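You operate a simulated robot arm through the tools that you are given. There is no shell and no other tool. Be economical: measure what you need, move in short steps, check, and stop when the job is done.

You run a simulated two-armed robot. Do the job below in one go: nothing can be reset, and whatever is moved stays where it is left.

TASK
Put the garden gear away: vent and shelve the sprayer, shelve the yellow plug, then wind its slack hose in.
Fine: display at 0.0 before the sprayer goes on the top board, its red valve left open; plug on the middle board. Set down upright: pump sprayer.

It is judged by the outcome, as a careful person would: the job done as asked, and still so three seconds after it is handed in. It fails if anything else is knocked over, pushed out of place, dropped, spilled or broken.

THE ROBOT
Two 7-joint arms with two-finger parallel grippers on one trunk, on a base that drives. Base frame: it is fixed to the floor where the robot stands at the start and does not move with it; the origin is under the middle of the robot, x ahead of it, y to its left, z up. Lengths are in m, angles in degrees, forces in N, time in s.
The left shoulder is at the start at [0.05, 0.161, 1.198], the right one opposite. With the tool pointing down near the work surface each hand reaches from about 0.22 to 0.68 m from the robot's upright axis, wherever it stands, measured 20 degrees to its own side. Places, roughly: hose reel [0.9, 1, 1.4]; middle board of the pine shelf [0.8, 1, 0.8]; pump knob [0.5, 0.1, 1.1]; red valve on the sprayer [0.5, 0.1, 1.1]; top board of the pine shelf [0.8, 1, 1.1]; yellow hose plug (3x3x8 cm) [0.5, -0.1, 0.9]. Payload 3.43 kg a hand.
The TCP of each hand is the grasp point between the finger pads, 0.03 m short of the fingertips. In the tool frame z runs along the fingers and y along their closing line. Largest opening 0.094 m; finger width 0.028, thickness 0.01; the body of the gripper, 0.05 by 0.096 m, starts 0.055 m behind the TCP.
Orientation is that of the tool frame in the base frame, as a unit quaternion [x, y, z, w]. With the fingers straight down and closing along the base's y, the tool's x points along the base's -x, its y along +y and its z along -z.

THE INTERFACE
- The arms move only by the tool play_rows. It takes "left_plan", "right_plan" or both (then of equal length, played together; a hand with none holds still); each is a list of rows, each a list of 7 numbers: the finger opening in m, from 0 to 0.094, then the shift along the tool's x, y, z in m, then the turn, a rotation vector about the tool's x, y, z in degrees. In form: [[claw, tx, ty, tz, ax, ay, az], ...]. A call has 1 to 20 rows; each row shifts and turns the commanded pose from where the row before left it, along the tool's axes as they then stand. Rows are played at 5 a second. More than 0.05 m and 8.6 degrees between two rows, or a gripper value outside its range, and nothing of the call is played. Where a pose cannot be reached the arm comes as near as it can. A force on the tool above 40 N (or 10 N above the force at the start of the call, whichever is more), or a blocked arm, ends the call early, and 0.2 s more pass. Each finger travels about 0.045 m/s and halts on what it meets, pressing with about 32 N; the grip force reading is that of the motor and also rises with nothing between the fingers. The clock runs only during rows and for 0.2 s after the last one: add rows that do not move to give the fingers time. It gives the time, the measured TCP pose, the force on the tool (base axes), the opening and the grip force at its end, in the units of the frame above (readings bear some noise), with the torque about the TCP (base axes, N m) and any sound that the robot's microphone picked up.
- Cameras (640 x 400 px; columns grow to the right, rows downward): "scene" is now at [0.1445, 0.0115, 1.3718]; the picture's right is [0.09, -1.00, 0.00], its down [-0.18, -0.02, -0.98] and it looks along [0.98, 0.08, -0.18] (base axes); focal length 214 px, centre (320, 200). "left" rides on the left gripper at [0.076, -0.014, -0.102] in its tool frame; the picture's right is [0.18, 0.98, 0.00], its down [-0.75, 0.14, -0.64] and it looks along [-0.63, 0.12, 0.77] (tool axes); focal length 243 px, centre (320, 200). "right" rides on the right gripper at [0.076, 0.014, -0.102] in its tool frame; the picture's right is [-0.18, 0.98, 0.00], its down [-0.75, -0.14, -0.64] and it looks along [-0.63, -0.12, 0.77] (tool axes); focal length 243 px, centre (320, 200). There is no depth. A picture from a camera that has moved, and an enlarged one, comes with that camera's place and axes in the base frame and with its lens. The place of the scene camera against the robot may be out by one fixed shift of up to 0.025 m in any direction.
- snapshot(camera): a new picture of that camera. No time passes.
- slide_trunk(by): slides the trunk up (or, below 0, down) by that many m; the arms and the scene camera ride with it, the base frame stays. It gives what a move gives, with no picture.
- base_move(legs): drives the robot by 1 to 6 legs, each [ahead, left, turn to the left] in m, m and degrees, along the robot's own axes; the way and the turn of a leg run together, so that a leg with both is an arc; at most 1.5 m and 180 degrees a leg. The arms and the cameras ride along, it lands a little off, and it stops where it bumps. It gives what a move gives.
- turn_head(pan, tilt): turns the head with the scene camera to pan (to the left, within 80 degrees either way) and tilt (down, from -29 to 69), counted from straight ahead of the robot. It gives what a move gives.
- inspect(camera, box): a new picture of the part [left, top, right, bottom] of that camera's present view, enlarged. No time passes.
- job_done(): hands the job in; it is judged then, once.

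Work in short steps. Places have to be worked out from the pictures, the camera data and where the tool is seen: move nearer, look again, correct. Check each grasp and each placing, and mend what went wrong. You have 120 turns and 92 pictures in all, those below and enlarged ones among them. Open the grippers and draw the arms clear of the work before you hand the job in, unless the task says otherwise; then end with one line.

The tools are called after "Call:" as name(argument=value, ...) on one line, values as JSON. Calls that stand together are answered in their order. play_rows: Moves the arms, as the interface text tells. Its arguments: {"type":"object","properties":{"left_plan":{"type":"array","items":{"type":"array","items":{"type":"number"}}},"right_plan":{"type":"array","items":{"type":"array","items":{"type":"number"}}}},"required":[]} The other tools are called the same way: slide_trunk (by) slides the trunk up or down; base_move (legs) drives the base; turn_head (pan, tilt) turns the head that bears the scene camera; snapshot (camera) takes a picture; inspect (camera, box) takes an enlarged picture of a part of a camera's view; job_done () hands the job in.

At the start:

```text
clock: 0.0
left_position: [0.3204, 0.1319, 1.4143]
left_tcp_rot: [0.0, 1.0, 0.0, 0.0]
left_force: [0.1, -0.2, 0.3]
left_ft_torque: [0.0, 0.02, -0.01]
left_finger_gap: 0.0938
left_grasp_force: 0.1
right_position: [0.3973, -0.1014, 1.3368]
right_tcp_rot: [0.0, 1.0, 0.001, 0.0]
right_force: [-1.1, 0.2, 0.0]
right_ft_torque: [0.0, -0.03, 0.01]
right_finger_gap: 0.0939
right_grasp_force: 0.0
trunk travel left (down, up): [-0.225, 0.042]
robot x, y, heading: [0.0048, 0.0014, -0.3]
head pan, tilt: [4.9, 10.1]
```

scene: 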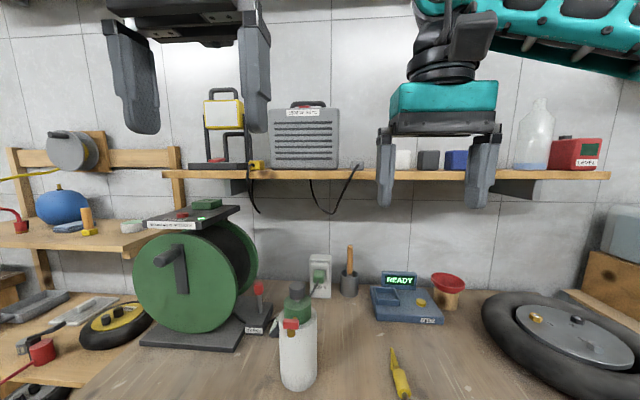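
right: 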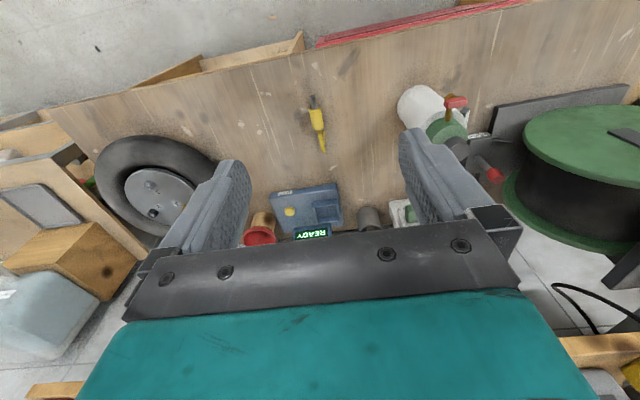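
left: 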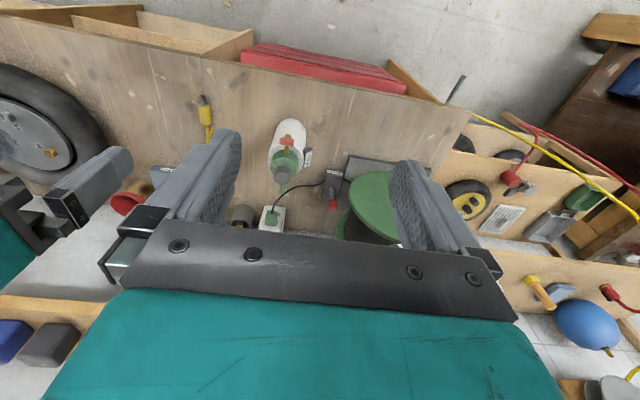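

I start by looking closer at the work area: sprayer, device with display, plug, and the shelf on the left.

Call:
inspect(camera="scene", box=[230, 230, 470, 400])

Call:
inspect(camera="scene", box=[0, 110, 280, 400])

Call:
turn_head(pan=50, tilt=20)

Call:
snapshot(camera="scene")

```text
2.35 times, centred on (350, 315) of scene
camera zoom: at [0.1445, 0.0115, 1.3718], right [0.09, -1.0, 0.0], down [-0.18, -0.02, -0.98], along [0.98, 0.08, -0.18], focal length 505 px, centre (249, -71)
```

zoom: 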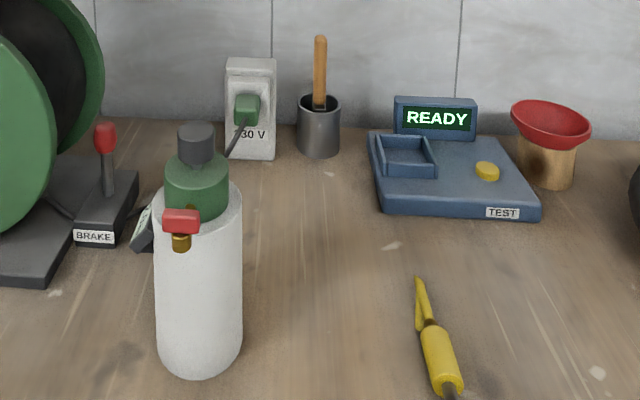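

```text
1.38 times, centred on (140, 255) of scene
camera zoom: at [0.1445, 0.0115, 1.3718], right [0.09, -1.0, 0.0], down [-0.18, -0.02, -0.98], along [0.98, 0.08, -0.18], focal length 296 px, centre (568, 124)
```

zoom: 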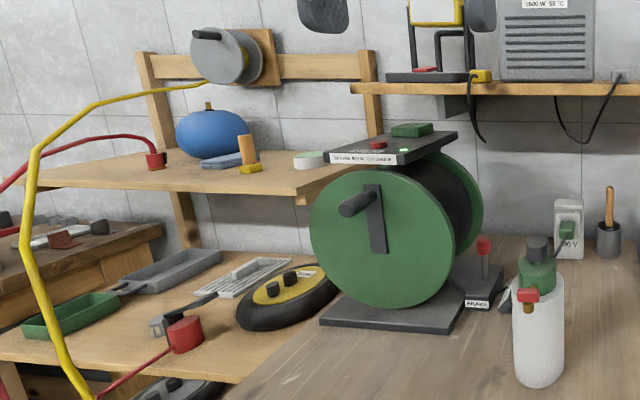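

```text
clock: 1.1
left_position: [0.3212, 0.1307, 1.4159]
left_tcp_rot: [0.0, 1.0, 0.0, 0.0]
left_force: [0.5, 0.1, -0.1]
left_ft_torque: [-0.02, 0.07, 0.0]
left_finger_gap: 0.094
left_grasp_force: 0.0
right_position: [0.3966, -0.1004, 1.3356]
right_tcp_rot: [0.001, 1.0, 0.001, 0.0]
right_force: [0.8, 0.6, -0.1]
right_ft_torque: [0.01, -0.03, 0.01]
right_finger_gap: 0.0941
right_grasp_force: 0.0
trunk travel left (down, up): [-0.225, 0.042]
robot x, y, heading: [-0.0005, -0.0006, -0.0]
head pan, tilt: [50.0, 20.0]
```

```text
86 pictures are left
camera scene: at [0.1118, 0.0748, 1.3557], right [0.77, -0.64, 0.0], down [-0.22, -0.26, -0.94], along [0.6, 0.72, -0.34], focal length 214 px, centre (320, 200)
```

scene: 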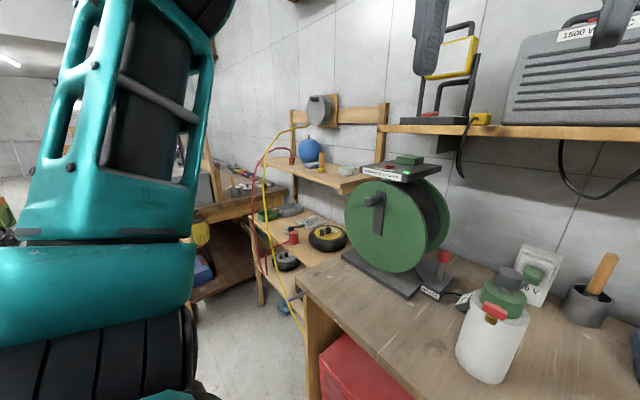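

The sprayer has a grey gauge behind it. I need to see the yellow hose's course and the sprayer more closely.

Call:
inspect(camera="scene", box=[230, 80, 400, 340])

Call:
inspect(camera="scene", box=[420, 220, 580, 400])

Call:
turn_head(pan=0, tilt=50)

Call:
snapshot(camera="scene")

```text
1.54 times, centred on (315, 210) of scene
camera zoom: at [0.1118, 0.0748, 1.3557], right [0.77, -0.64, 0.0], down [-0.22, -0.26, -0.94], along [0.6, 0.72, -0.34], focal length 330 px, centre (328, 185)
```

zoom: 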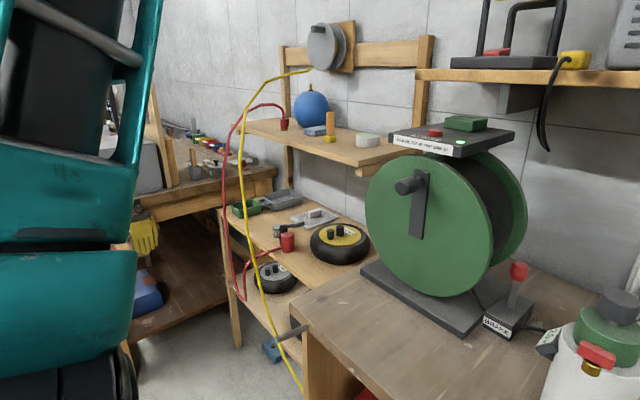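

```text
2.22 times, centred on (500, 310) of scene
camera zoom: at [0.1118, 0.0748, 1.3557], right [0.77, -0.64, 0.0], down [-0.22, -0.26, -0.94], along [0.6, 0.72, -0.34], focal length 477 px, centre (-80, -44)
```

zoom: 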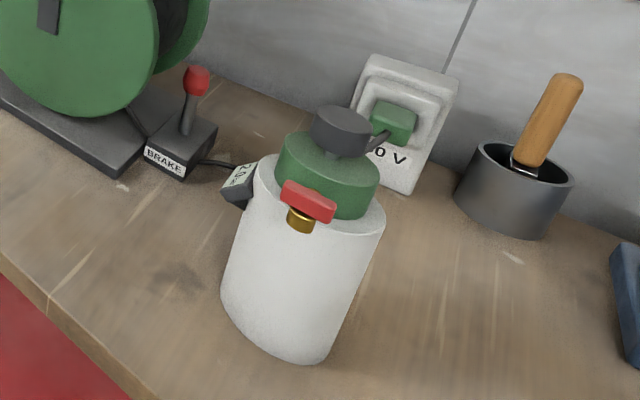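

```text
clock: 2.3
left_position: [0.3204, 0.1307, 1.4153]
left_tcp_rot: [0.0, 1.0, 0.0, 0.0]
left_force: [0.2, -0.8, 0.0]
left_ft_torque: [-0.01, -0.02, 0.01]
left_finger_gap: 0.094
left_grasp_force: 0.0
right_position: [0.3984, -0.1007, 1.3362]
right_tcp_rot: [0.001, 1.0, 0.001, 0.0]
right_force: [0.4, -0.5, -0.2]
right_ft_torque: [0.01, -0.03, 0.01]
right_finger_gap: 0.0938
right_grasp_force: 0.1
trunk travel left (down, up): [-0.225, 0.042]
robot x, y, heading: [-0.003, 0.0026, -0.0]
head pan, tilt: [0.0, 50.0]
```

```text
83 pictures are left
camera scene: at [0.1289, 0.0036, 1.3102], right [0.0, -1.0, 0.0], down [-0.77, 0.0, -0.64], along [0.64, 0.0, -0.77], focal length 214 px, centre (320, 200)
```

scene: 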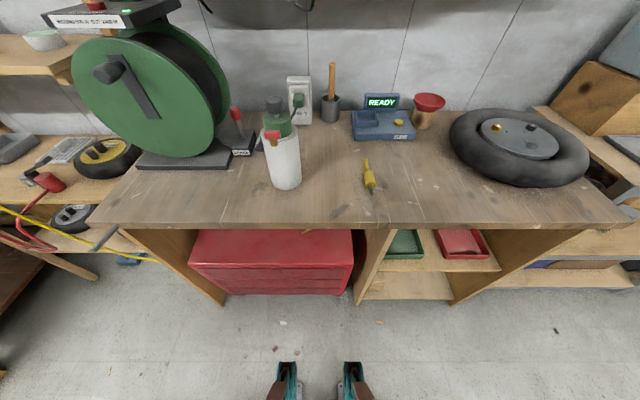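

Zoom in on the plug, the hose passage below the bench, and the gauge.

Call:
inspect(camera="scene", box=[240, 80, 460, 250])

Call:
inspect(camera="scene", box=[0, 130, 330, 310])

```text
2.35 times, centred on (350, 165) of scene
camera zoom: at [0.1289, 0.0036, 1.3102], right [0.0, -1.0, 0.0], down [-0.77, 0.0, -0.64], along [0.64, 0.0, -0.77], focal length 505 px, centre (249, 282)
```

zoom: 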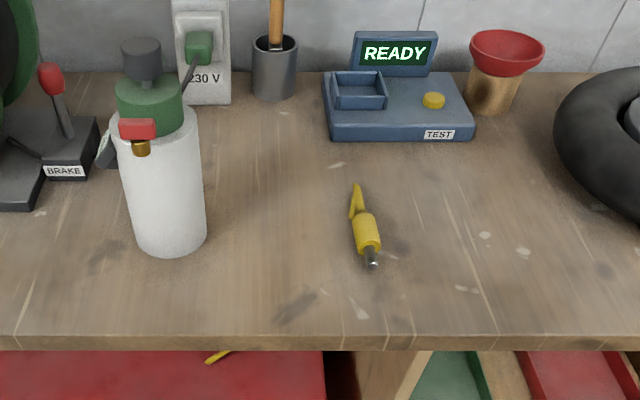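

```text
1.94 times, centred on (165, 220) of scene
camera zoom: at [0.1289, 0.0036, 1.3102], right [0.0, -1.0, 0.0], down [-0.77, 0.0, -0.64], along [0.64, 0.0, -0.77], focal length 416 px, centre (621, 161)
```

zoom: 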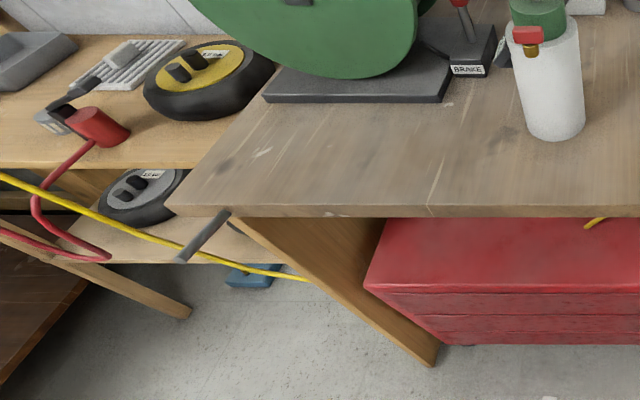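

The sprayer stands near (0.56, 0.095), radius ≈0.042, with knob top ≈1.11. I lower the left hand a bit in front of it to view valve and gauge closely.

Call:
play_rows(left_plan=[[0.094, -0.01, 0, 0.035, 0, 0, 0], [0.094, -0.01, 0, 0.035, 0, 0, 0], [0.094, -0.01, 0, 0.035, 0, 0, 0], [0.094, -0.01, 0, 0.035, 0, 0, 0], [0.094, -0.01, 0, 0.035, 0, 0, 0]])

Call:
snapshot(camera="left")

Call:
turn_head(pan=15, tilt=30)

Call:
snapshot(camera="scene")

```text
clock: 3.5
left_position: [0.3719, 0.1309, 1.2396]
left_tcp_rot: [0.0, 1.0, -0.001, 0.001]
left_force: [-1.1, 0.7, -0.9]
left_ft_torque: [-0.04, 0.0, -0.04]
left_finger_gap: 0.094
left_grasp_force: 0.2
right_position: [0.3972, -0.1003, 1.335]
right_tcp_rot: [0.001, 1.0, 0.0, 0.0]
right_force: [-0.2, 0.8, -0.2]
right_ft_torque: [-0.02, 0.01, 0.0]
right_finger_gap: 0.0941
right_grasp_force: 0.0
trunk travel left (down, up): [-0.225, 0.042]
robot x, y, heading: [0.0018, 0.001, -0.2]
head pan, tilt: [0.0, 50.0]
```

```text
80 pictures are left
camera left: at [0.2963, 0.1165, 1.341], right [-0.18, 0.98, 0.0], down [0.75, 0.14, 0.64], along [0.63, 0.12, -0.77], focal length 243 px, centre (320, 200)
```

left: 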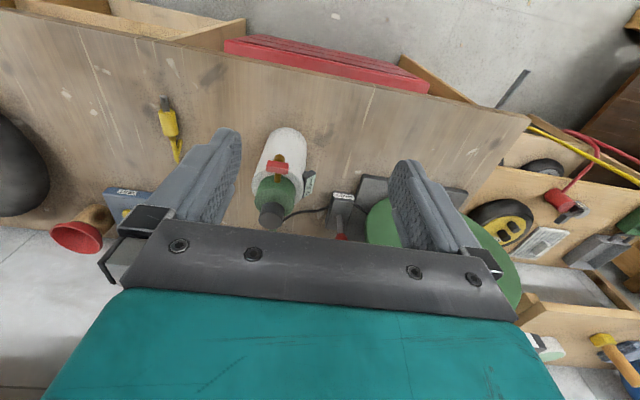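

```text
clock: 4.3
left_position: [0.3713, 0.1301, 1.2396]
left_tcp_rot: [0.0, 1.0, 0.0, 0.0]
left_force: [0.4, 0.4, -0.2]
left_ft_torque: [-0.01, -0.02, -0.01]
left_finger_gap: 0.0942
left_grasp_force: 0.0
right_position: [0.3969, -0.1013, 1.336]
right_tcp_rot: [0.002, 1.0, 0.002, -0.001]
right_force: [-0.1, 0.1, 0.5]
right_ft_torque: [-0.01, 0.01, -0.02]
right_finger_gap: 0.0939
right_grasp_force: 0.1
trunk travel left (down, up): [-0.225, 0.042]
robot x, y, heading: [0.0001, 0.0012, -0.0]
head pan, tilt: [15.0, 30.0]
```

```text
79 pictures are left
camera scene: at [0.1394, 0.0269, 1.3396], right [0.26, -0.97, 0.0], down [-0.48, -0.13, -0.87], along [0.84, 0.22, -0.5], focal length 214 px, centre (320, 200)
```

scene: 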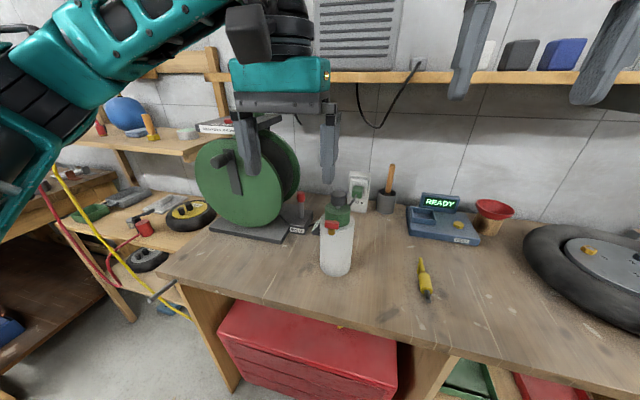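

Zoom the left camera on the sprayer.

Call:
inspect(camera="left", box=[235, 115, 345, 240])

Call:
inspect(camera="scene", box=[290, 170, 380, 290])

```text
3.20 times, centred on (290, 178) of left
camera zoom: at [0.2958, 0.1163, 1.3417], right [-0.18, 0.98, 0.0], down [0.75, 0.14, 0.64], along [0.63, 0.12, -0.77], focal length 776 px, centre (416, 272)
```

zoom: 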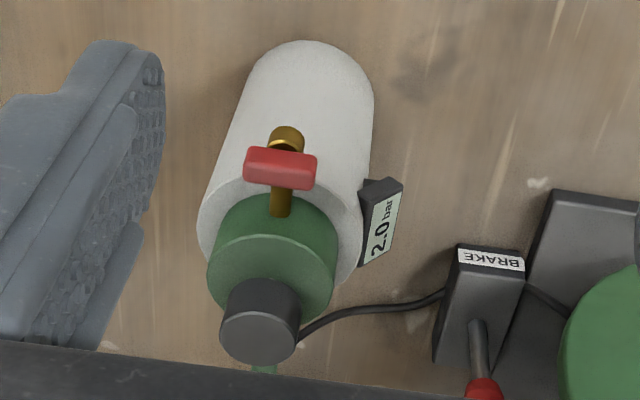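

```text
3.33 times, centred on (335, 230) of scene
camera zoom: at [0.1394, 0.0269, 1.3396], right [0.26, -0.97, 0.0], down [-0.48, -0.13, -0.87], along [0.84, 0.22, -0.5], focal length 715 px, centre (270, 100)
```

zoom: 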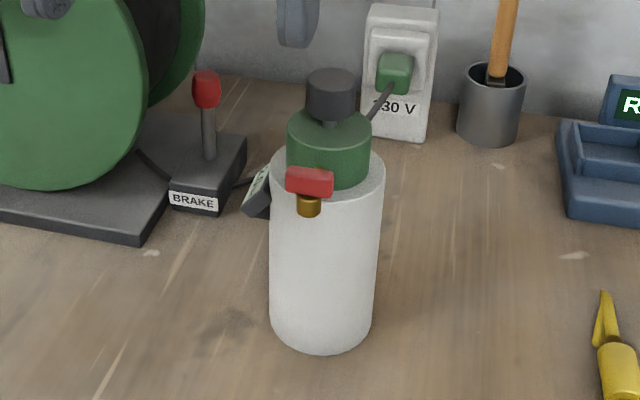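

The gauge shows 2.0 bar. The valve bar lies across the spout (closed) near (0.477, 0.093, 1.066), along y. I turn the left hand 90° so the fingers close along x, and go above the bar.

Call:
play_rows(left_plan=[[0.05, 0, 0, 0, 0, 0, 8.2], [0.05, 0, 0, 0, 0, 0, 8.2], [0.05, 0, 0, 0, 0, 0, 8.2], [0.05, 0, 0, 0, 0, 0, 8.2], [0.05, 0, 0, 0, 0, 0, 8.2], [0.05, 0, 0, 0, 0, 0, 8.2], [0.05, 0, 0, 0, 0, 0, 8.2], [0.05, 0, 0, 0, 0, 0, 8.2], [0.05, 0, 0, 0, 0, 0, 8.2], [0.05, 0, 0, 0, 0, 0, 8.2], [0.05, 0, 0, 0, 0, 0, 8.0], [0.05, -0.012, 0.035, 0.02, 0, 0, 0], [0.05, -0.012, 0.035, 0.02, 0, 0, 0], [0.04, -0.014, 0.035, 0.02, 0, 0, 0], [0.04, 0, 0, 0, 0, 0, 0]])

Call:
snapshot(camera="left")

Call:
inspect(camera="scene", box=[260, 100, 420, 290])

```text
clock: 7.5
left_position: [0.3317, 0.0294, 1.1495]
left_tcp_rot: [0.705, 0.709, 0.001, 0.0]
left_force: [0.1, -0.2, -0.4]
left_ft_torque: [-0.01, -0.01, 0.01]
left_finger_gap: 0.0401
left_grasp_force: 0.0
left hand out of reach, approached as far as the arm can: row 9, 10, 11, 12, 13, 14
right_position: [0.3978, -0.1006, 1.3365]
right_tcp_rot: [0.001, 1.0, 0.001, 0.002]
right_force: [0.0, -0.5, -0.5]
right_ft_torque: [0.02, 0.0, 0.0]
right_finger_gap: 0.094
right_grasp_force: 0.0
trunk travel left (down, up): [-0.225, 0.042]
robot x, y, heading: [-0.0002, 0.0043, 0.0]
head pan, tilt: [15.0, 30.0]
```

```text
76 pictures are left
camera left: at [0.3173, 0.1065, 1.2503], right [0.98, 0.19, 0.0], down [0.14, -0.75, 0.64], along [0.12, -0.63, -0.77], focal length 243 px, centre (320, 200)
```

left: 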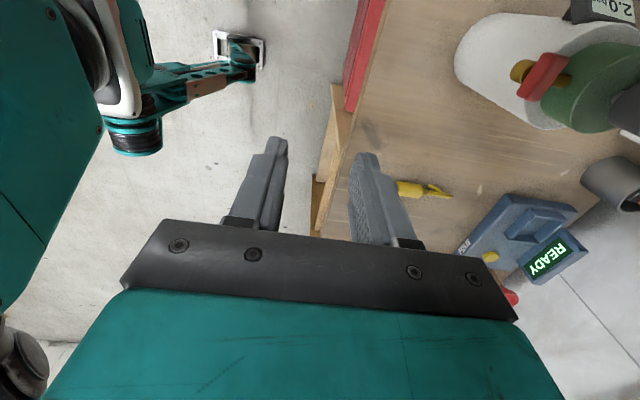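

```text
2.11 times, centred on (340, 195) of scene
camera zoom: at [0.139, 0.0271, 1.3397], right [0.26, -0.97, 0.0], down [-0.48, -0.13, -0.87], along [0.84, 0.22, -0.5], focal length 452 px, centre (278, 210)
```

zoom: 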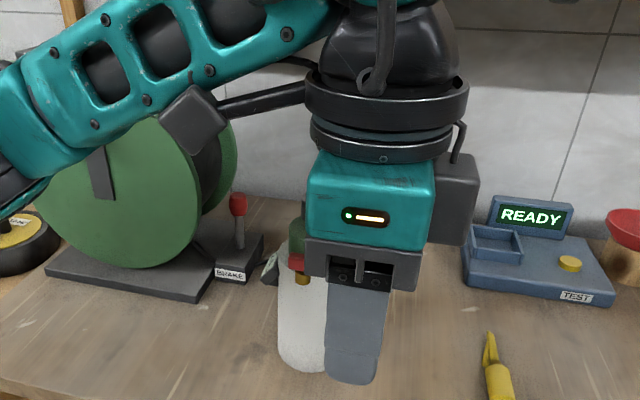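

The wrist limit blocks that yaw. I go back up and turn the other way (−90°), which should suit the left arm.

Call:
play_rows(left_plan=[[0.04, 0.035, 0, -0.03, 0, 0, 0], [0.04, 0.035, 0, -0.03, 0, 0, 0], [0.04, 0.03, 0, -0.03, 0, 0, -8.2], [0.04, 0, 0, 0, 0, 0, -8.2], [0.04, 0, 0, 0, 0, 0, -8.2], [0.04, 0, 0, 0, 0, 0, -8.2], [0.04, 0, 0, 0, 0, 0, -8.2], [0.04, 0, 0, 0, 0, 0, -8.2], [0.04, 0, 0, 0, 0, 0, -8.2], [0.04, 0, 0, 0, 0, 0, -8.2], [0.04, 0, 0, 0, 0, 0, -8.2], [0.04, 0, 0, 0, 0, 0, -8.2], [0.04, 0, 0, 0, 0, 0, -8.0]])

Call:
play_rows(left_plan=[[0.04, 0, 0, 0, 0, 0, -8.2], [0.04, 0, 0, 0, 0, 0, -8.2], [0.04, 0, 0, 0, 0, 0, -8.2], [0.04, 0, 0, 0, 0, 0, -8.2], [0.04, 0, 0, 0, 0, 0, -8.2], [0.04, 0, 0, 0, 0, 0, -8.2], [0.04, 0, 0, 0, 0, 0, -8.2], [0.04, 0, 0, 0, 0, 0, -8.2], [0.04, 0, 0, 0, 0, 0, -8.2], [0.04, 0, 0, 0, 0, 0, -8.2], [0.04, 0, 0, 0, 0, 0, -8.0]])

```text
clock: 10.3
left_position: [0.3046, 0.1201, 1.233]
left_tcp_rot: [-0.002, 1.0, 0.001, 0.0]
left_force: [0.4, 0.1, -0.3]
left_ft_torque: [-0.01, -0.02, -0.02]
left_finger_gap: 0.0398
left_grasp_force: 0.1
left hand out of reach, approached as far as the arm can: row 1, 2
right_position: [0.3982, -0.1012, 1.3362]
right_tcp_rot: [0.0, 1.0, 0.002, 0.0]
right_force: [0.0, 0.4, 1.0]
right_ft_torque: [0.01, 0.01, 0.02]
right_finger_gap: 0.0942
right_grasp_force: 0.1
trunk travel left (down, up): [-0.225, 0.042]
robot x, y, heading: [0.0, 0.001, 0.0]
head pan, tilt: [15.0, 30.0]
```

```text
clock: 12.7
left_position: [0.3044, 0.1193, 1.2339]
left_tcp_rot: [0.708, -0.706, 0.0, -0.001]
left_force: [-0.1, 0.0, 0.5]
left_ft_torque: [0.0, 0.04, 0.0]
left_finger_gap: 0.04
left_grasp_force: 0.0
right_position: [0.3969, -0.0993, 1.3354]
right_tcp_rot: [0.001, 1.0, 0.001, -0.001]
right_force: [-0.2, 0.4, 0.4]
right_ft_torque: [0.0, -0.02, 0.0]
right_finger_gap: 0.0937
right_grasp_force: 0.0
trunk travel left (down, up): [-0.225, 0.042]
robot x, y, heading: [0.0011, 0.0009, -0.2]
head pan, tilt: [15.0, 30.0]
```

That yaw works. Move above the valve, TCP z≈1.14.

Call:
play_rows(left_plan=[[0.04, 0.0052, -0.0346, 0.018, 0, 0, 0], [0.04, 0.0052, -0.0346, 0.019, 0, 0, 0], [0.04, 0.0052, -0.0346, 0.019, 0, 0, 0], [0.04, 0.0052, -0.0346, 0.019, 0, 0, 0], [0.04, 0.0052, -0.0346, 0.019, 0, 0, 0], [0.04, 0, 0, 0, 0, 0, 0]])

Call:
snapshot(camera="left")

Call:
inspect(camera="scene", box=[260, 120, 420, 290])

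```text
clock: 14.1
left_position: [0.4784, 0.0948, 1.1394]
left_tcp_rot: [0.708, -0.707, 0.0, 0.0]
left_force: [0.6, -0.5, -0.4]
left_ft_torque: [0.04, -0.02, 0.02]
left_finger_gap: 0.0398
left_grasp_force: 0.1
right_position: [0.3974, -0.1021, 1.3363]
right_tcp_rot: [0.001, 1.0, 0.0, 0.0]
right_force: [0.1, 0.5, 1.0]
right_ft_torque: [-0.02, -0.02, 0.0]
right_finger_gap: 0.0937
right_grasp_force: 0.1
trunk travel left (down, up): [-0.225, 0.042]
robot x, y, heading: [-0.0001, -0.0039, -0.1]
head pan, tilt: [15.0, 30.0]
```

```text
74 pictures are left
camera left: at [0.4924, 0.0184, 1.2409], right [-0.98, -0.18, 0.0], down [-0.14, 0.75, 0.64], along [-0.12, 0.63, -0.77], focal length 243 px, centre (320, 200)
```

left: 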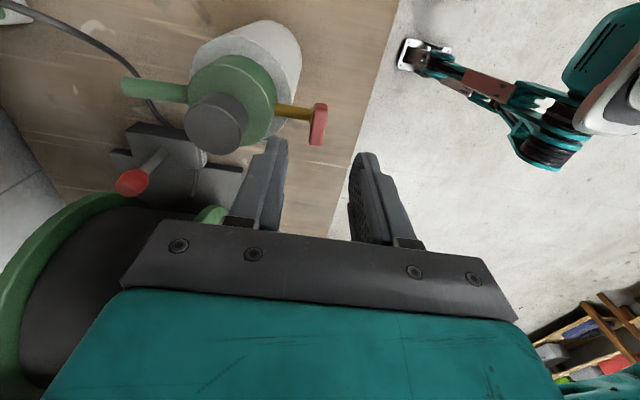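

```text
2.35 times, centred on (340, 205) of scene
camera zoom: at [0.1389, 0.027, 1.3397], right [0.26, -0.97, 0.0], down [-0.48, -0.13, -0.87], along [0.84, 0.22, -0.5], focal length 505 px, centre (273, 188)
```

zoom: 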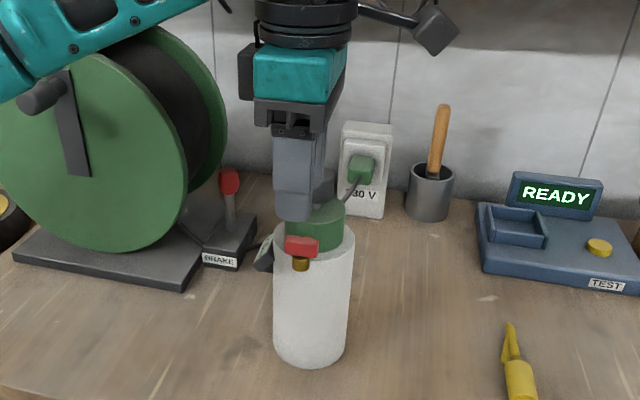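

Call:
inspect(camera="left", box=[110, 10, 390, 200])

```text
2.11 times, centred on (250, 105) of left
camera zoom: at [0.4924, 0.0184, 1.2409], right [-0.98, -0.18, 0.0], down [-0.14, 0.75, 0.64], along [-0.12, 0.63, -0.77], focal length 511 px, centre (467, 400)
```

zoom: 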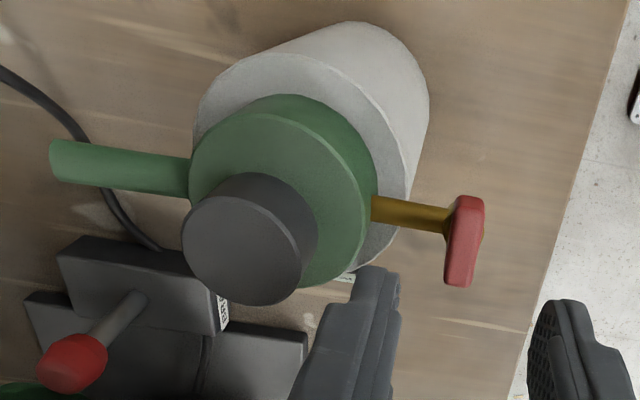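

The valve bar is at (0.479, 0.090, 1.064) atop the spout end. I lower so the fingertips are just above the spout, then close gently.

Call:
play_rows(left_plan=[[0.04, 0.002, 0, 0.016, 0, 0, 0], [0.04, 0.002, 0, 0.016, 0, 0, 0], [0.04, 0, 0, 0.015, 0, 0, 0], [0.03, 0, 0, 0, 0, 0, 0], [0.02, 0, 0, 0, 0, 0, 0], [0.01, 0, 0, 0, 0, 0, 0], [0.006, 0, 0, 0, 0, 0, 0], [0.006, 0, 0, 0, 0, 0, 0]])

Call:
inspect(camera="left", box=[110, 10, 420, 220])

```text
clock: 15.9
left_position: [0.478, 0.0894, 1.0921]
left_tcp_rot: [0.707, -0.707, 0.0, 0.001]
left_force: [0.6, -0.3, 0.0]
left_ft_torque: [-0.1, -0.05, 0.0]
left_finger_gap: 0.0104
left_grasp_force: 32.1
right_position: [0.3976, -0.0999, 1.3365]
right_tcp_rot: [0.0, 1.0, 0.001, 0.0]
right_force: [0.6, -0.2, -0.2]
right_ft_torque: [-0.01, -0.02, -0.02]
right_finger_gap: 0.094
right_grasp_force: 0.1
trunk travel left (down, up): [-0.225, 0.042]
robot x, y, heading: [0.0025, 0.0005, -0.2]
head pan, tilt: [15.0, 30.0]
```

```text
1.90 times, centred on (265, 115) of left
camera zoom: at [0.4919, 0.0138, 1.1948], right [-0.98, -0.18, 0.0], down [-0.14, 0.75, 0.64], along [-0.12, 0.63, -0.77], focal length 462 px, centre (425, 362)
```

zoom: 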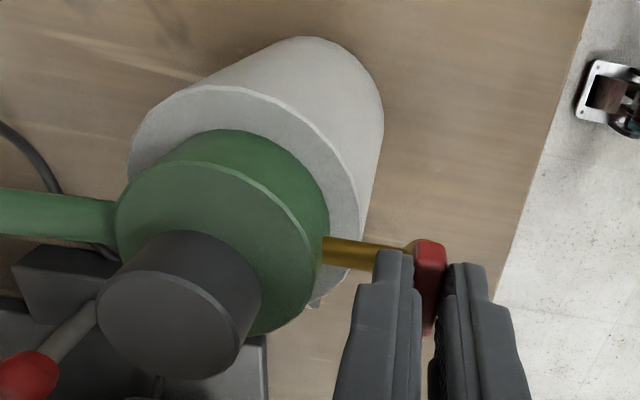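

Bar gripped (10 mm). Turn it a little clockwise (tool +z) and read the torque.

Call:
play_rows(left_plan=[[0.006, 0, 0, 0, 0, 0, 5], [0.006, 0, 0, 0, 0, 0, 5], [0.006, 0, 0, 0, 0, 0, 5]])

Call:
inspect(camera="left", box=[110, 10, 420, 220])

```text
clock: 16.7
left_position: [0.4774, 0.0898, 1.0926]
left_tcp_rot: [-0.608, 0.794, 0.0, 0.0]
left_force: [1.8, 2.1, 0.8]
left_ft_torque: [0.41, -0.17, 0.0]
left_finger_gap: 0.0102
left_grasp_force: 32.0
right_position: [0.3974, -0.1005, 1.3364]
right_tcp_rot: [0.001, 1.0, 0.0, 0.001]
right_force: [0.0, 0.5, 0.4]
right_ft_torque: [0.01, 0.02, 0.03]
right_finger_gap: 0.0937
right_grasp_force: 0.0
trunk travel left (down, up): [-0.225, 0.042]
robot x, y, heading: [-0.0023, 0.0001, 0.2]
head pan, tilt: [15.0, 30.0]
```

```text
1.90 times, centred on (265, 115) of left
camera zoom: at [0.4713, 0.0126, 1.1949], right [-1.0, 0.08, 0.0], down [0.06, 0.76, 0.64], along [0.05, 0.64, -0.77], focal length 462 px, centre (425, 362)
```

zoom: 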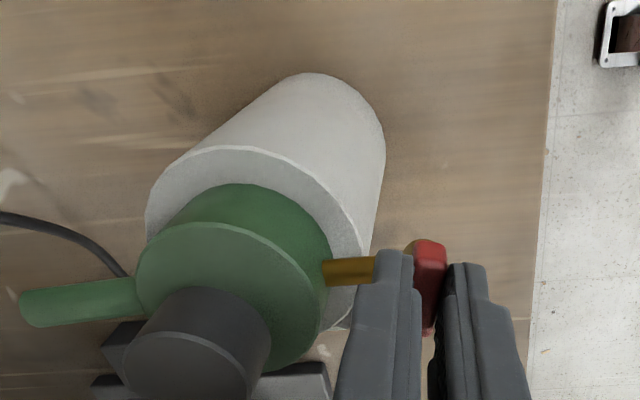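

The bottle hasn't moved and the bar follows, so clockwise is the valve's way. I turn the remaining 75°.

Call:
play_rows(left_plan=[[0.006, 0, 0, 0, 0, 0, 6], [0.006, 0, 0, 0, 0, 0, 6], [0.006, 0, 0, 0, 0, 0, 6], [0.006, 0, 0, 0, 0, 0, 6], [0.006, 0, 0, 0, 0, 0, 6], [0.006, 0, 0, 0, 0, 0, 6], [0.006, 0, 0, 0, 0, 0, 6], [0.006, 0, 0, 0, 0, 0, 6], [0.006, 0, 0, 0, 0, 0, 6], [0.006, 0, 0, 0, 0, 0, 6], [0.006, 0, 0, 0, 0, 0, 6], [0.006, 0, 0, 0, 0, 0, 6]])

Call:
inspect(camera="left", box=[200, 20, 480, 220])

```text
clock: 19.3
left_position: [0.4755, 0.0901, 1.0925]
left_tcp_rot: [-0.025, 1.0, 0.0, 0.0]
left_force: [-3.2, 1.2, 7.1]
left_ft_torque: [0.05, 0.34, 0.03]
left_finger_gap: 0.0102
left_grasp_force: 32.1
right_position: [0.3962, -0.1006, 1.337]
right_tcp_rot: [0.0, 1.0, -0.001, 0.001]
right_force: [0.3, -0.8, -0.5]
right_ft_torque: [0.03, 0.01, 0.03]
right_finger_gap: 0.0943
right_grasp_force: 0.1
trunk travel left (down, up): [-0.225, 0.042]
robot x, y, heading: [-0.0004, -0.0002, -0.2]
head pan, tilt: [15.0, 30.0]
```

```text
2.00 times, centred on (340, 120) of left
camera zoom: at [0.4, 0.0719, 1.195], right [-0.23, 0.97, 0.0], down [0.74, 0.18, 0.64], along [0.63, 0.15, -0.77], focal length 485 px, centre (280, 360)
```

zoom: 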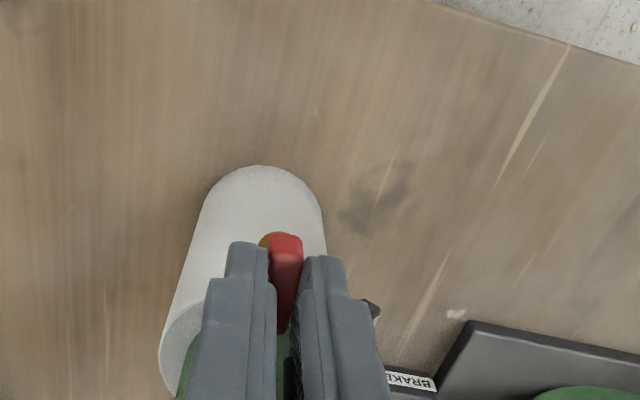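

The bar is now in line with the spout. Release, rise and check the gauge.

Call:
play_rows(left_plan=[[0.015, 0, 0, 0, 0, 0, 0], [0.03, 0, 0, 0, 0, 0, 0], [0.03, 0, 0, -0.03, 0, 0, 0], [0.03, 0.02, 0, -0.04, 0, 0, 0], [0.03, 0.04, 0, -0.03, 0, 0, 0], [0.03, 0.04, 0, -0.03, 0, 0, 0]])

Call:
inspect(camera="left", box=[200, 60, 420, 240])

```text
clock: 20.7
left_position: [0.3761, 0.083, 1.2226]
left_tcp_rot: [-0.026, 1.0, 0.0, 0.0]
left_force: [-0.2, -0.4, -0.4]
left_ft_torque: [0.06, 0.01, 0.01]
left_finger_gap: 0.0299
left_grasp_force: 0.0
right_position: [0.3969, -0.1017, 1.3371]
right_tcp_rot: [0.001, 1.0, 0.001, 0.001]
right_force: [0.5, -0.4, 0.5]
right_ft_torque: [0.02, -0.04, 0.0]
right_finger_gap: 0.0938
right_grasp_force: 0.2
trunk travel left (down, up): [-0.225, 0.042]
robot x, y, heading: [0.003, -0.0018, -0.2]
head pan, tilt: [15.0, 30.0]
```

```text
2.22 times, centred on (310, 150) of left
camera zoom: at [0.3008, 0.0647, 1.324], right [-0.24, 0.97, 0.0], down [0.75, 0.18, 0.64], along [0.62, 0.15, -0.77], focal length 539 px, centre (342, 311)
```

zoom: 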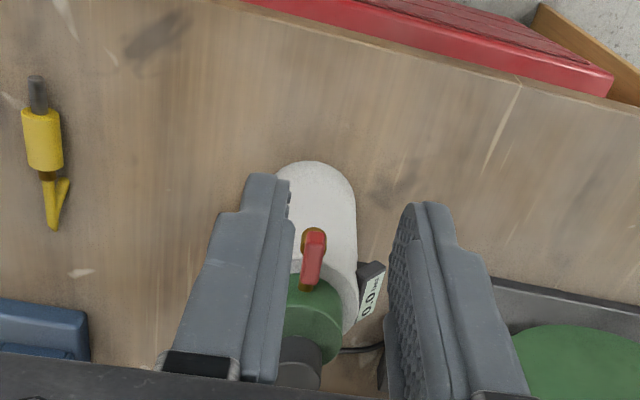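

Call:
inspect(camera="left", box=[290, 140, 350, 210])

Call:
turn_head(pan=55, tilt=12)

Call:
snapshot(camera="scene")

```text
5.71 times, centred on (320, 175) of left
camera zoom: at [0.3008, 0.0647, 1.324], right [-0.24, 0.97, 0.0], down [0.75, 0.18, 0.64], along [0.62, 0.15, -0.77], focal length 1386 px, centre (320, 343)
```

zoom: 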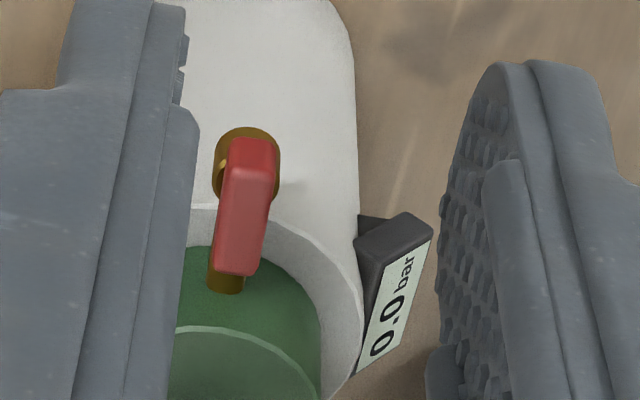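

```text
clock: 21.8
left_position: [0.3771, 0.0833, 1.2223]
left_tcp_rot: [-0.026, 1.0, 0.0, 0.0]
left_force: [-0.4, -0.6, 0.3]
left_ft_torque: [0.02, 0.0, 0.04]
left_finger_gap: 0.0299
left_grasp_force: 0.0
right_position: [0.3968, -0.1005, 1.3365]
right_tcp_rot: [0.001, 1.0, 0.001, 0.0]
right_force: [0.1, 0.9, 0.3]
right_ft_torque: [0.0, -0.01, -0.02]
right_finger_gap: 0.0939
right_grasp_force: 0.1
trunk travel left (down, up): [-0.225, 0.042]
robot x, y, heading: [0.0011, -0.0012, -0.1]
head pan, tilt: [55.0, 12.0]
```

```text
66 pictures are left
camera scene: at [0.1055, 0.0798, 1.3687], right [0.82, -0.57, 0.0], down [-0.12, -0.17, -0.98], along [0.56, 0.8, -0.21], focal length 214 px, centre (320, 200)
```

scene: 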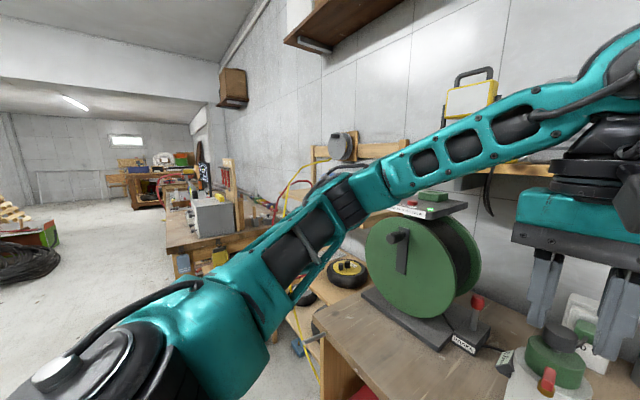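

Gauge reads 0.0 with the valve in line. Now I go above the sprayer with fingers closing along y (clear of spout and nozzle) to grip the green collar.

Call:
play_rows(left_plan=[[0.094, -0.04, 0.002, 0, 0, 0, 3], [0.094, -0.042, 0.002, 0, 0, 0, 0], [0.094, -0.042, 0.001, 0, 0, 0, 0], [0.094, -0.041, 0.002, 0, 0, 0, 0], [0.094, 0, 0, 0.03, 0, 0, 0], [0.094, 0, 0, 0.03, 0, 0, 0], [0.094, 0, 0, 0, 0, 0, 0]])

Call:
snapshot(camera="left")

Call:
turn_head(pan=10, tilt=25)

Call:
inspect(camera="scene", box=[240, 110, 400, 290])

```text
clock: 23.4
left_position: [0.5418, 0.0927, 1.1631]
left_tcp_rot: [0.0, 1.0, 0.0, -0.001]
left_force: [0.2, -0.1, 0.4]
left_ft_torque: [0.03, -0.01, 0.03]
left_finger_gap: 0.094
left_grasp_force: 0.0
right_position: [0.3973, -0.0999, 1.3366]
right_tcp_rot: [0.001, 1.0, 0.001, 0.001]
right_force: [0.5, 0.4, -0.2]
right_ft_torque: [0.02, 0.03, 0.0]
right_finger_gap: 0.094
right_grasp_force: 0.1
trunk travel left (down, up): [-0.225, 0.042]
robot x, y, heading: [-0.0004, -0.0005, 0.1]
head pan, tilt: [55.0, 12.0]
```

```text
65 pictures are left
camera left: at [0.4662, 0.0785, 1.2653], right [-0.18, 0.98, 0.0], down [0.75, 0.14, 0.64], along [0.63, 0.12, -0.77], focal length 243 px, centre (320, 200)
```

left: 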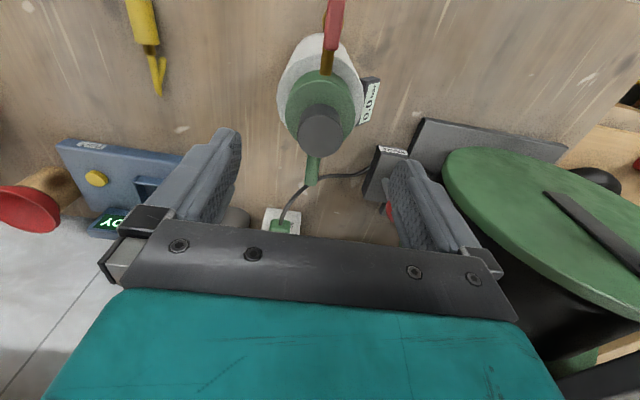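

```text
clock: 24.5
left_position: [0.5429, 0.0918, 1.1643]
left_tcp_rot: [0.001, 1.0, 0.001, -0.001]
left_force: [1.1, 0.2, 0.0]
left_ft_torque: [-0.02, 0.03, 0.01]
left_finger_gap: 0.0941
left_grasp_force: 0.1
right_position: [0.397, -0.1001, 1.3368]
right_tcp_rot: [0.0, 1.0, 0.001, 0.0]
right_force: [0.1, 0.3, 0.3]
right_ft_torque: [0.0, 0.0, -0.02]
right_finger_gap: 0.0941
right_grasp_force: 0.1
trunk travel left (down, up): [-0.225, 0.042]
robot x, y, heading: [0.0022, 0.0014, 0.1]
head pan, tilt: [10.0, 25.0]
```

```text
2.22 times, centred on (320, 200) of scene
camera zoom: at [0.1426, 0.0196, 1.3477], right [0.17, -0.98, 0.0], down [-0.42, -0.07, -0.91], along [0.89, 0.16, -0.42], focal length 477 px, centre (320, 200)
```

zoom: 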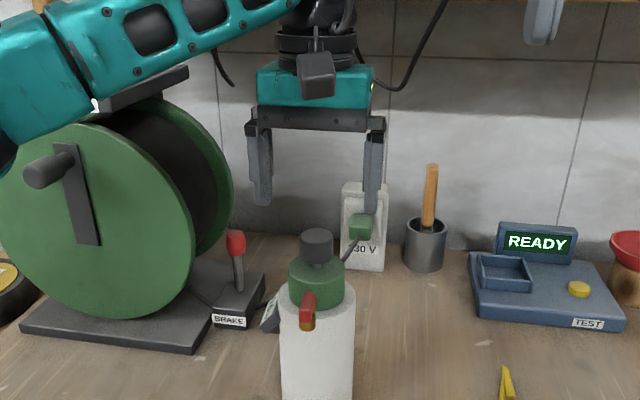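

Aligned with the knob. Descend 0.10 to collar height and close.

Call:
play_rows(left_plan=[[0.094, 0, 0, 0.025, 0, 0, 0], [0.094, 0, 0, 0.025, 0, 0, 0], [0.094, 0, 0, 0.025, 0, 0, 0], [0.094, 0, 0, 0.025, 0, 0, 0], [0.08, 0, 0, 0, 0, 0, 0], [0.066, 0, 0, 0, 0, 0, 0], [0.055, 0, 0, 0, 0, 0, 0], [0.05, 0, 0, 0, 0, 0, 0], [0.05, 0, 0, 0, 0, 0, 0]])

Call:
inspect(camera="scene", box=[240, 110, 400, 290])

Call:
snapshot(camera="left")

```text
clock: 26.5
left_position: [0.5424, 0.0927, 1.0639]
left_tcp_rot: [0.0, 1.0, 0.0, 0.0]
left_force: [-0.6, -0.1, -0.5]
left_ft_torque: [-0.15, -0.08, -0.06]
left_finger_gap: 0.0596
left_grasp_force: 31.9
right_position: [0.398, -0.1003, 1.3352]
right_tcp_rot: [0.001, 1.0, 0.001, 0.0]
right_force: [-0.7, 0.8, 0.7]
right_ft_torque: [0.04, 0.0, 0.01]
right_finger_gap: 0.094
right_grasp_force: 0.0
trunk travel left (down, up): [-0.225, 0.042]
robot x, y, heading: [-0.0023, -0.0008, 0.1]
head pan, tilt: [10.0, 25.0]
```

```text
2.22 times, centred on (320, 200) of scene
camera zoom: at [0.1428, 0.0194, 1.3476], right [0.17, -0.98, 0.0], down [-0.42, -0.07, -0.91], along [0.89, 0.16, -0.42], focal length 477 px, centre (320, 200)
```

zoom: 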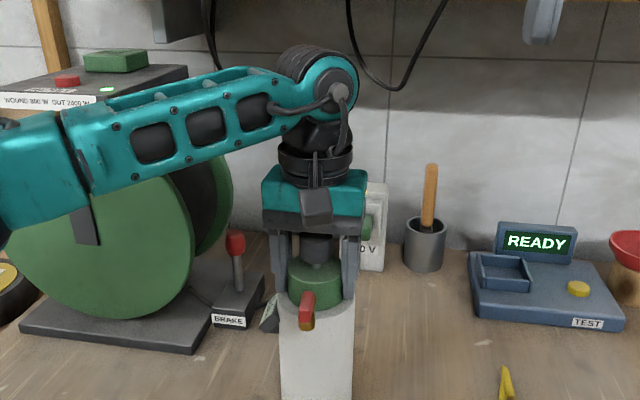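

```text
62 pictures are left
camera left: at [0.4667, 0.079, 1.165], right [-0.18, 0.98, 0.0], down [0.75, 0.14, 0.64], along [0.63, 0.12, -0.77], focal length 243 px, centre (320, 200)
```

left: 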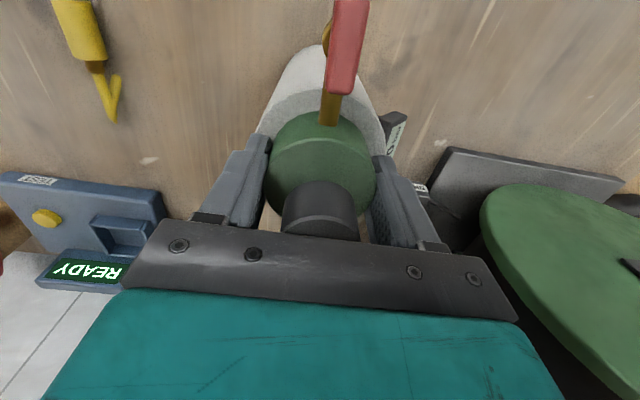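

Collar gripped (60 mm). Test-lift a little.

Call:
play_rows(left_plan=[[0.05, 0, 0, -0.01, 0, 0, 0], [0.05, 0, 0, -0.02, 0, 0, 0], [0.05, 0, 0, -0.03, 0, 0, 0], [0.05, 0, 0, 0, 0, 0, 0]])

Call:
inspect(camera="scene", box=[240, 110, 400, 290])

```text
clock: 27.5
left_position: [0.5444, 0.095, 1.1219]
left_tcp_rot: [0.0, 1.0, 0.0, 0.0]
left_force: [0.2, 0.5, -5.3]
left_ft_torque: [-0.02, -0.04, -0.02]
left_finger_gap: 0.0594
left_grasp_force: 32.5
right_position: [0.3972, -0.1012, 1.3355]
right_tcp_rot: [0.0, 1.0, 0.0, 0.0]
right_force: [-0.3, -1.1, 0.5]
right_ft_torque: [-0.04, 0.0, 0.02]
right_finger_gap: 0.0942
right_grasp_force: 0.1
trunk travel left (down, up): [-0.225, 0.042]
robot x, y, heading: [0.0018, -0.0011, -0.3]
head pan, tilt: [10.0, 25.0]
```

```text
2.22 times, centred on (320, 200) of scene
camera zoom: at [0.1433, 0.0197, 1.3475], right [0.17, -0.98, 0.0], down [-0.42, -0.07, -0.91], along [0.89, 0.16, -0.42], focal length 477 px, centre (320, 200)
```

zoom: 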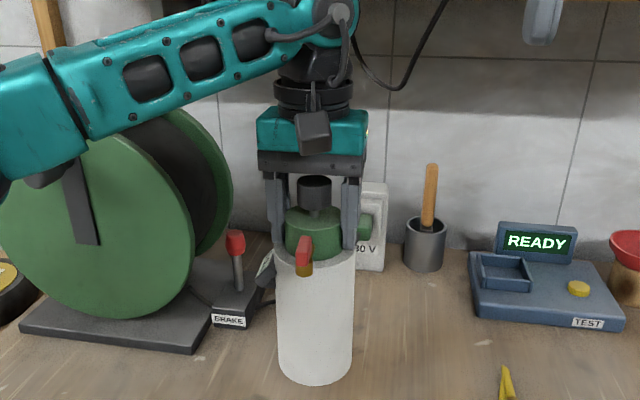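

Sprayer is lifted securely (~0.55 kg). Retract and raise to carrying height, then drive left toward the shelf.

Call:
play_rows(left_plan=[[0.05, 0.01, 0.006, -0.04, 0, 0, 0], [0.05, 0.024, 0.006, -0.04, 0, 0, 0], [0.05, 0.026, 0.006, -0.04, 0, 0, 0], [0.05, 0.028, 0.006, -0.04, 0, 0, 0], [0.05, 0.028, 0.006, -0.04, 0, 0, 0], [0.05, 0.028, 0.006, -0.04, 0, 0, 0], [0.05, 0, 0, 0, 0, 0, 0]])

Call:
turn_head(pan=70, tilt=35)

Call:
snapshot(camera="scene")

Call:
snapshot(camera="left")

```text
clock: 29.1
left_position: [0.4022, 0.1299, 1.3599]
left_tcp_rot: [0.0, 1.0, 0.0, 0.0]
left_force: [0.6, 0.6, -4.3]
left_ft_torque: [0.02, 0.0, -0.01]
left_finger_gap: 0.0593
left_grasp_force: 32.3
right_position: [0.3983, -0.1006, 1.3359]
right_tcp_rot: [0.001, 1.0, 0.0, 0.0]
right_force: [-0.3, 0.5, -0.2]
right_ft_torque: [0.01, 0.02, 0.01]
right_finger_gap: 0.0942
right_grasp_force: 0.2
trunk travel left (down, up): [-0.225, 0.042]
robot x, y, heading: [-0.001, -0.0035, -0.3]
head pan, tilt: [10.0, 25.0]
```

```text
clock: 30.4
left_position: [0.4002, 0.1287, 1.3592]
left_tcp_rot: [0.0, 1.0, -0.001, 0.0]
left_force: [-0.1, 0.0, -5.4]
left_ft_torque: [-0.01, 0.0, 0.0]
left_finger_gap: 0.0593
left_grasp_force: 32.0
right_position: [0.3967, -0.101, 1.3362]
right_tcp_rot: [0.001, 1.0, 0.0, 0.0]
right_force: [-0.1, -0.5, 0.1]
right_ft_torque: [-0.03, 0.01, 0.01]
right_finger_gap: 0.0939
right_grasp_force: 0.0
trunk travel left (down, up): [-0.225, 0.042]
robot x, y, heading: [0.0022, 0.0004, 0.1]
head pan, tilt: [70.0, 35.0]
```

```text
60 pictures are left
camera scene: at [0.0825, 0.0863, 1.3318], right [0.94, -0.34, 0.0], down [-0.2, -0.54, -0.82], along [0.28, 0.77, -0.57], focal length 214 px, centre (320, 200)
```

scene: 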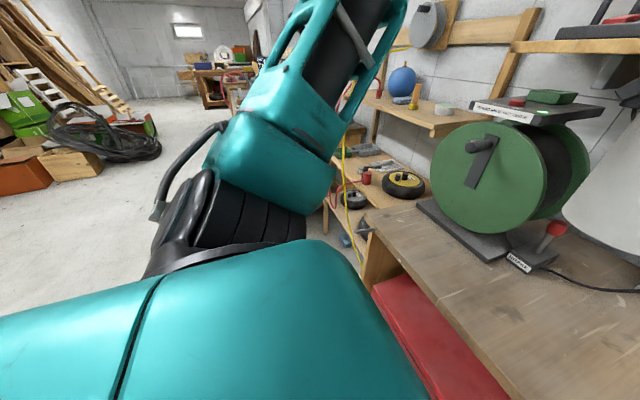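

```text
59 pictures are left
camera left: at [0.3242, 0.1154, 1.4617], right [-0.18, 0.98, 0.0], down [0.75, 0.14, 0.64], along [0.63, 0.12, -0.77], focal length 243 px, centre (320, 200)
```

left: 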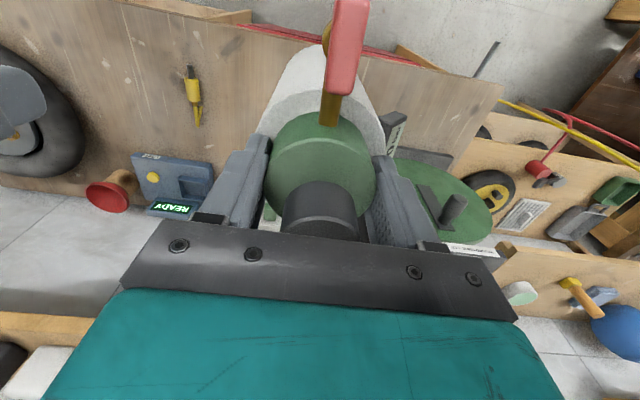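

Floor to the left seems clear. Drive left 0.7 m.

Call:
base_move(legs=[[0, 0.7, 0]])

Call:
turn_head(pan=10, tilt=20)

Call:
snapshot(camera="scene")

Call:
snapshot(camera="left")

```text
clock: 34.3
left_position: [0.4038, 0.8264, 1.3595]
left_tcp_rot: [0.005, 1.0, 0.0, 0.0]
left_force: [0.3, 0.6, -3.9]
left_ft_torque: [-0.01, 0.02, -0.03]
left_finger_gap: 0.0595
left_grasp_force: 31.9
right_position: [0.3997, 0.5969, 1.3351]
right_tcp_rot: [0.004, 1.0, -0.001, 0.0]
right_force: [-0.8, 0.4, -0.1]
right_ft_torque: [0.0, 0.01, 0.0]
right_finger_gap: 0.0944
right_grasp_force: 0.1
trunk travel left (down, up): [-0.225, 0.042]
robot x, y, heading: [0.0023, 0.6996, -0.6]
head pan, tilt: [70.0, 35.0]
```

```text
clock: 35.6
left_position: [0.4042, 0.8269, 1.3606]
left_tcp_rot: [0.004, 1.0, 0.0, 0.001]
left_force: [-0.4, 0.0, -5.4]
left_ft_torque: [-0.02, -0.02, -0.01]
left_finger_gap: 0.0594
left_grasp_force: 31.8
right_position: [0.3992, 0.5964, 1.3362]
right_tcp_rot: [0.005, 1.0, 0.0, 0.0]
right_force: [-0.1, 0.4, 0.2]
right_ft_torque: [-0.01, 0.0, 0.0]
right_finger_gap: 0.0941
right_grasp_force: 0.0
trunk travel left (down, up): [-0.225, 0.042]
robot x, y, heading: [-0.0019, 0.7024, -0.2]
head pan, tilt: [10.0, 20.0]
```

```text
58 pictures are left
camera scene: at [0.1464, 0.7191, 1.3557], right [0.17, -0.99, 0.0], down [-0.34, -0.06, -0.94], along [0.93, 0.16, -0.34], focal length 214 px, centre (320, 200)
```

scene: 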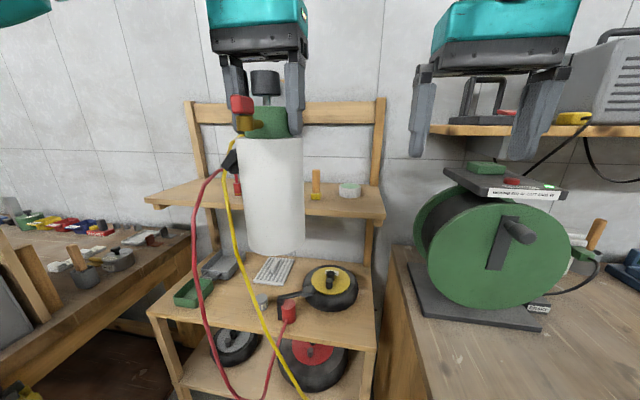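

```text
57 pictures are left
camera left: at [0.3272, 0.8131, 1.4617], right [-0.18, 0.98, 0.0], down [0.75, 0.14, 0.64], along [0.63, 0.11, -0.77], focal length 243 px, centre (320, 200)
```

left: 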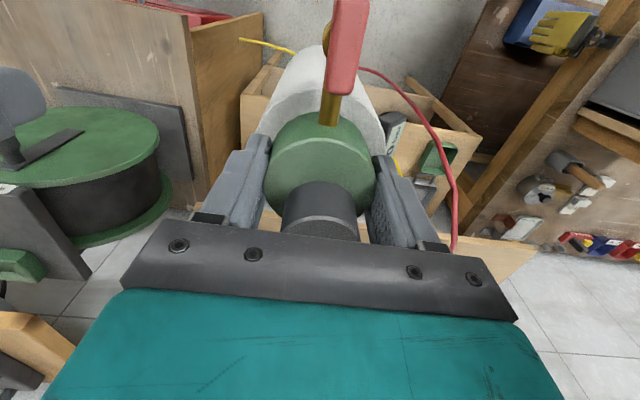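

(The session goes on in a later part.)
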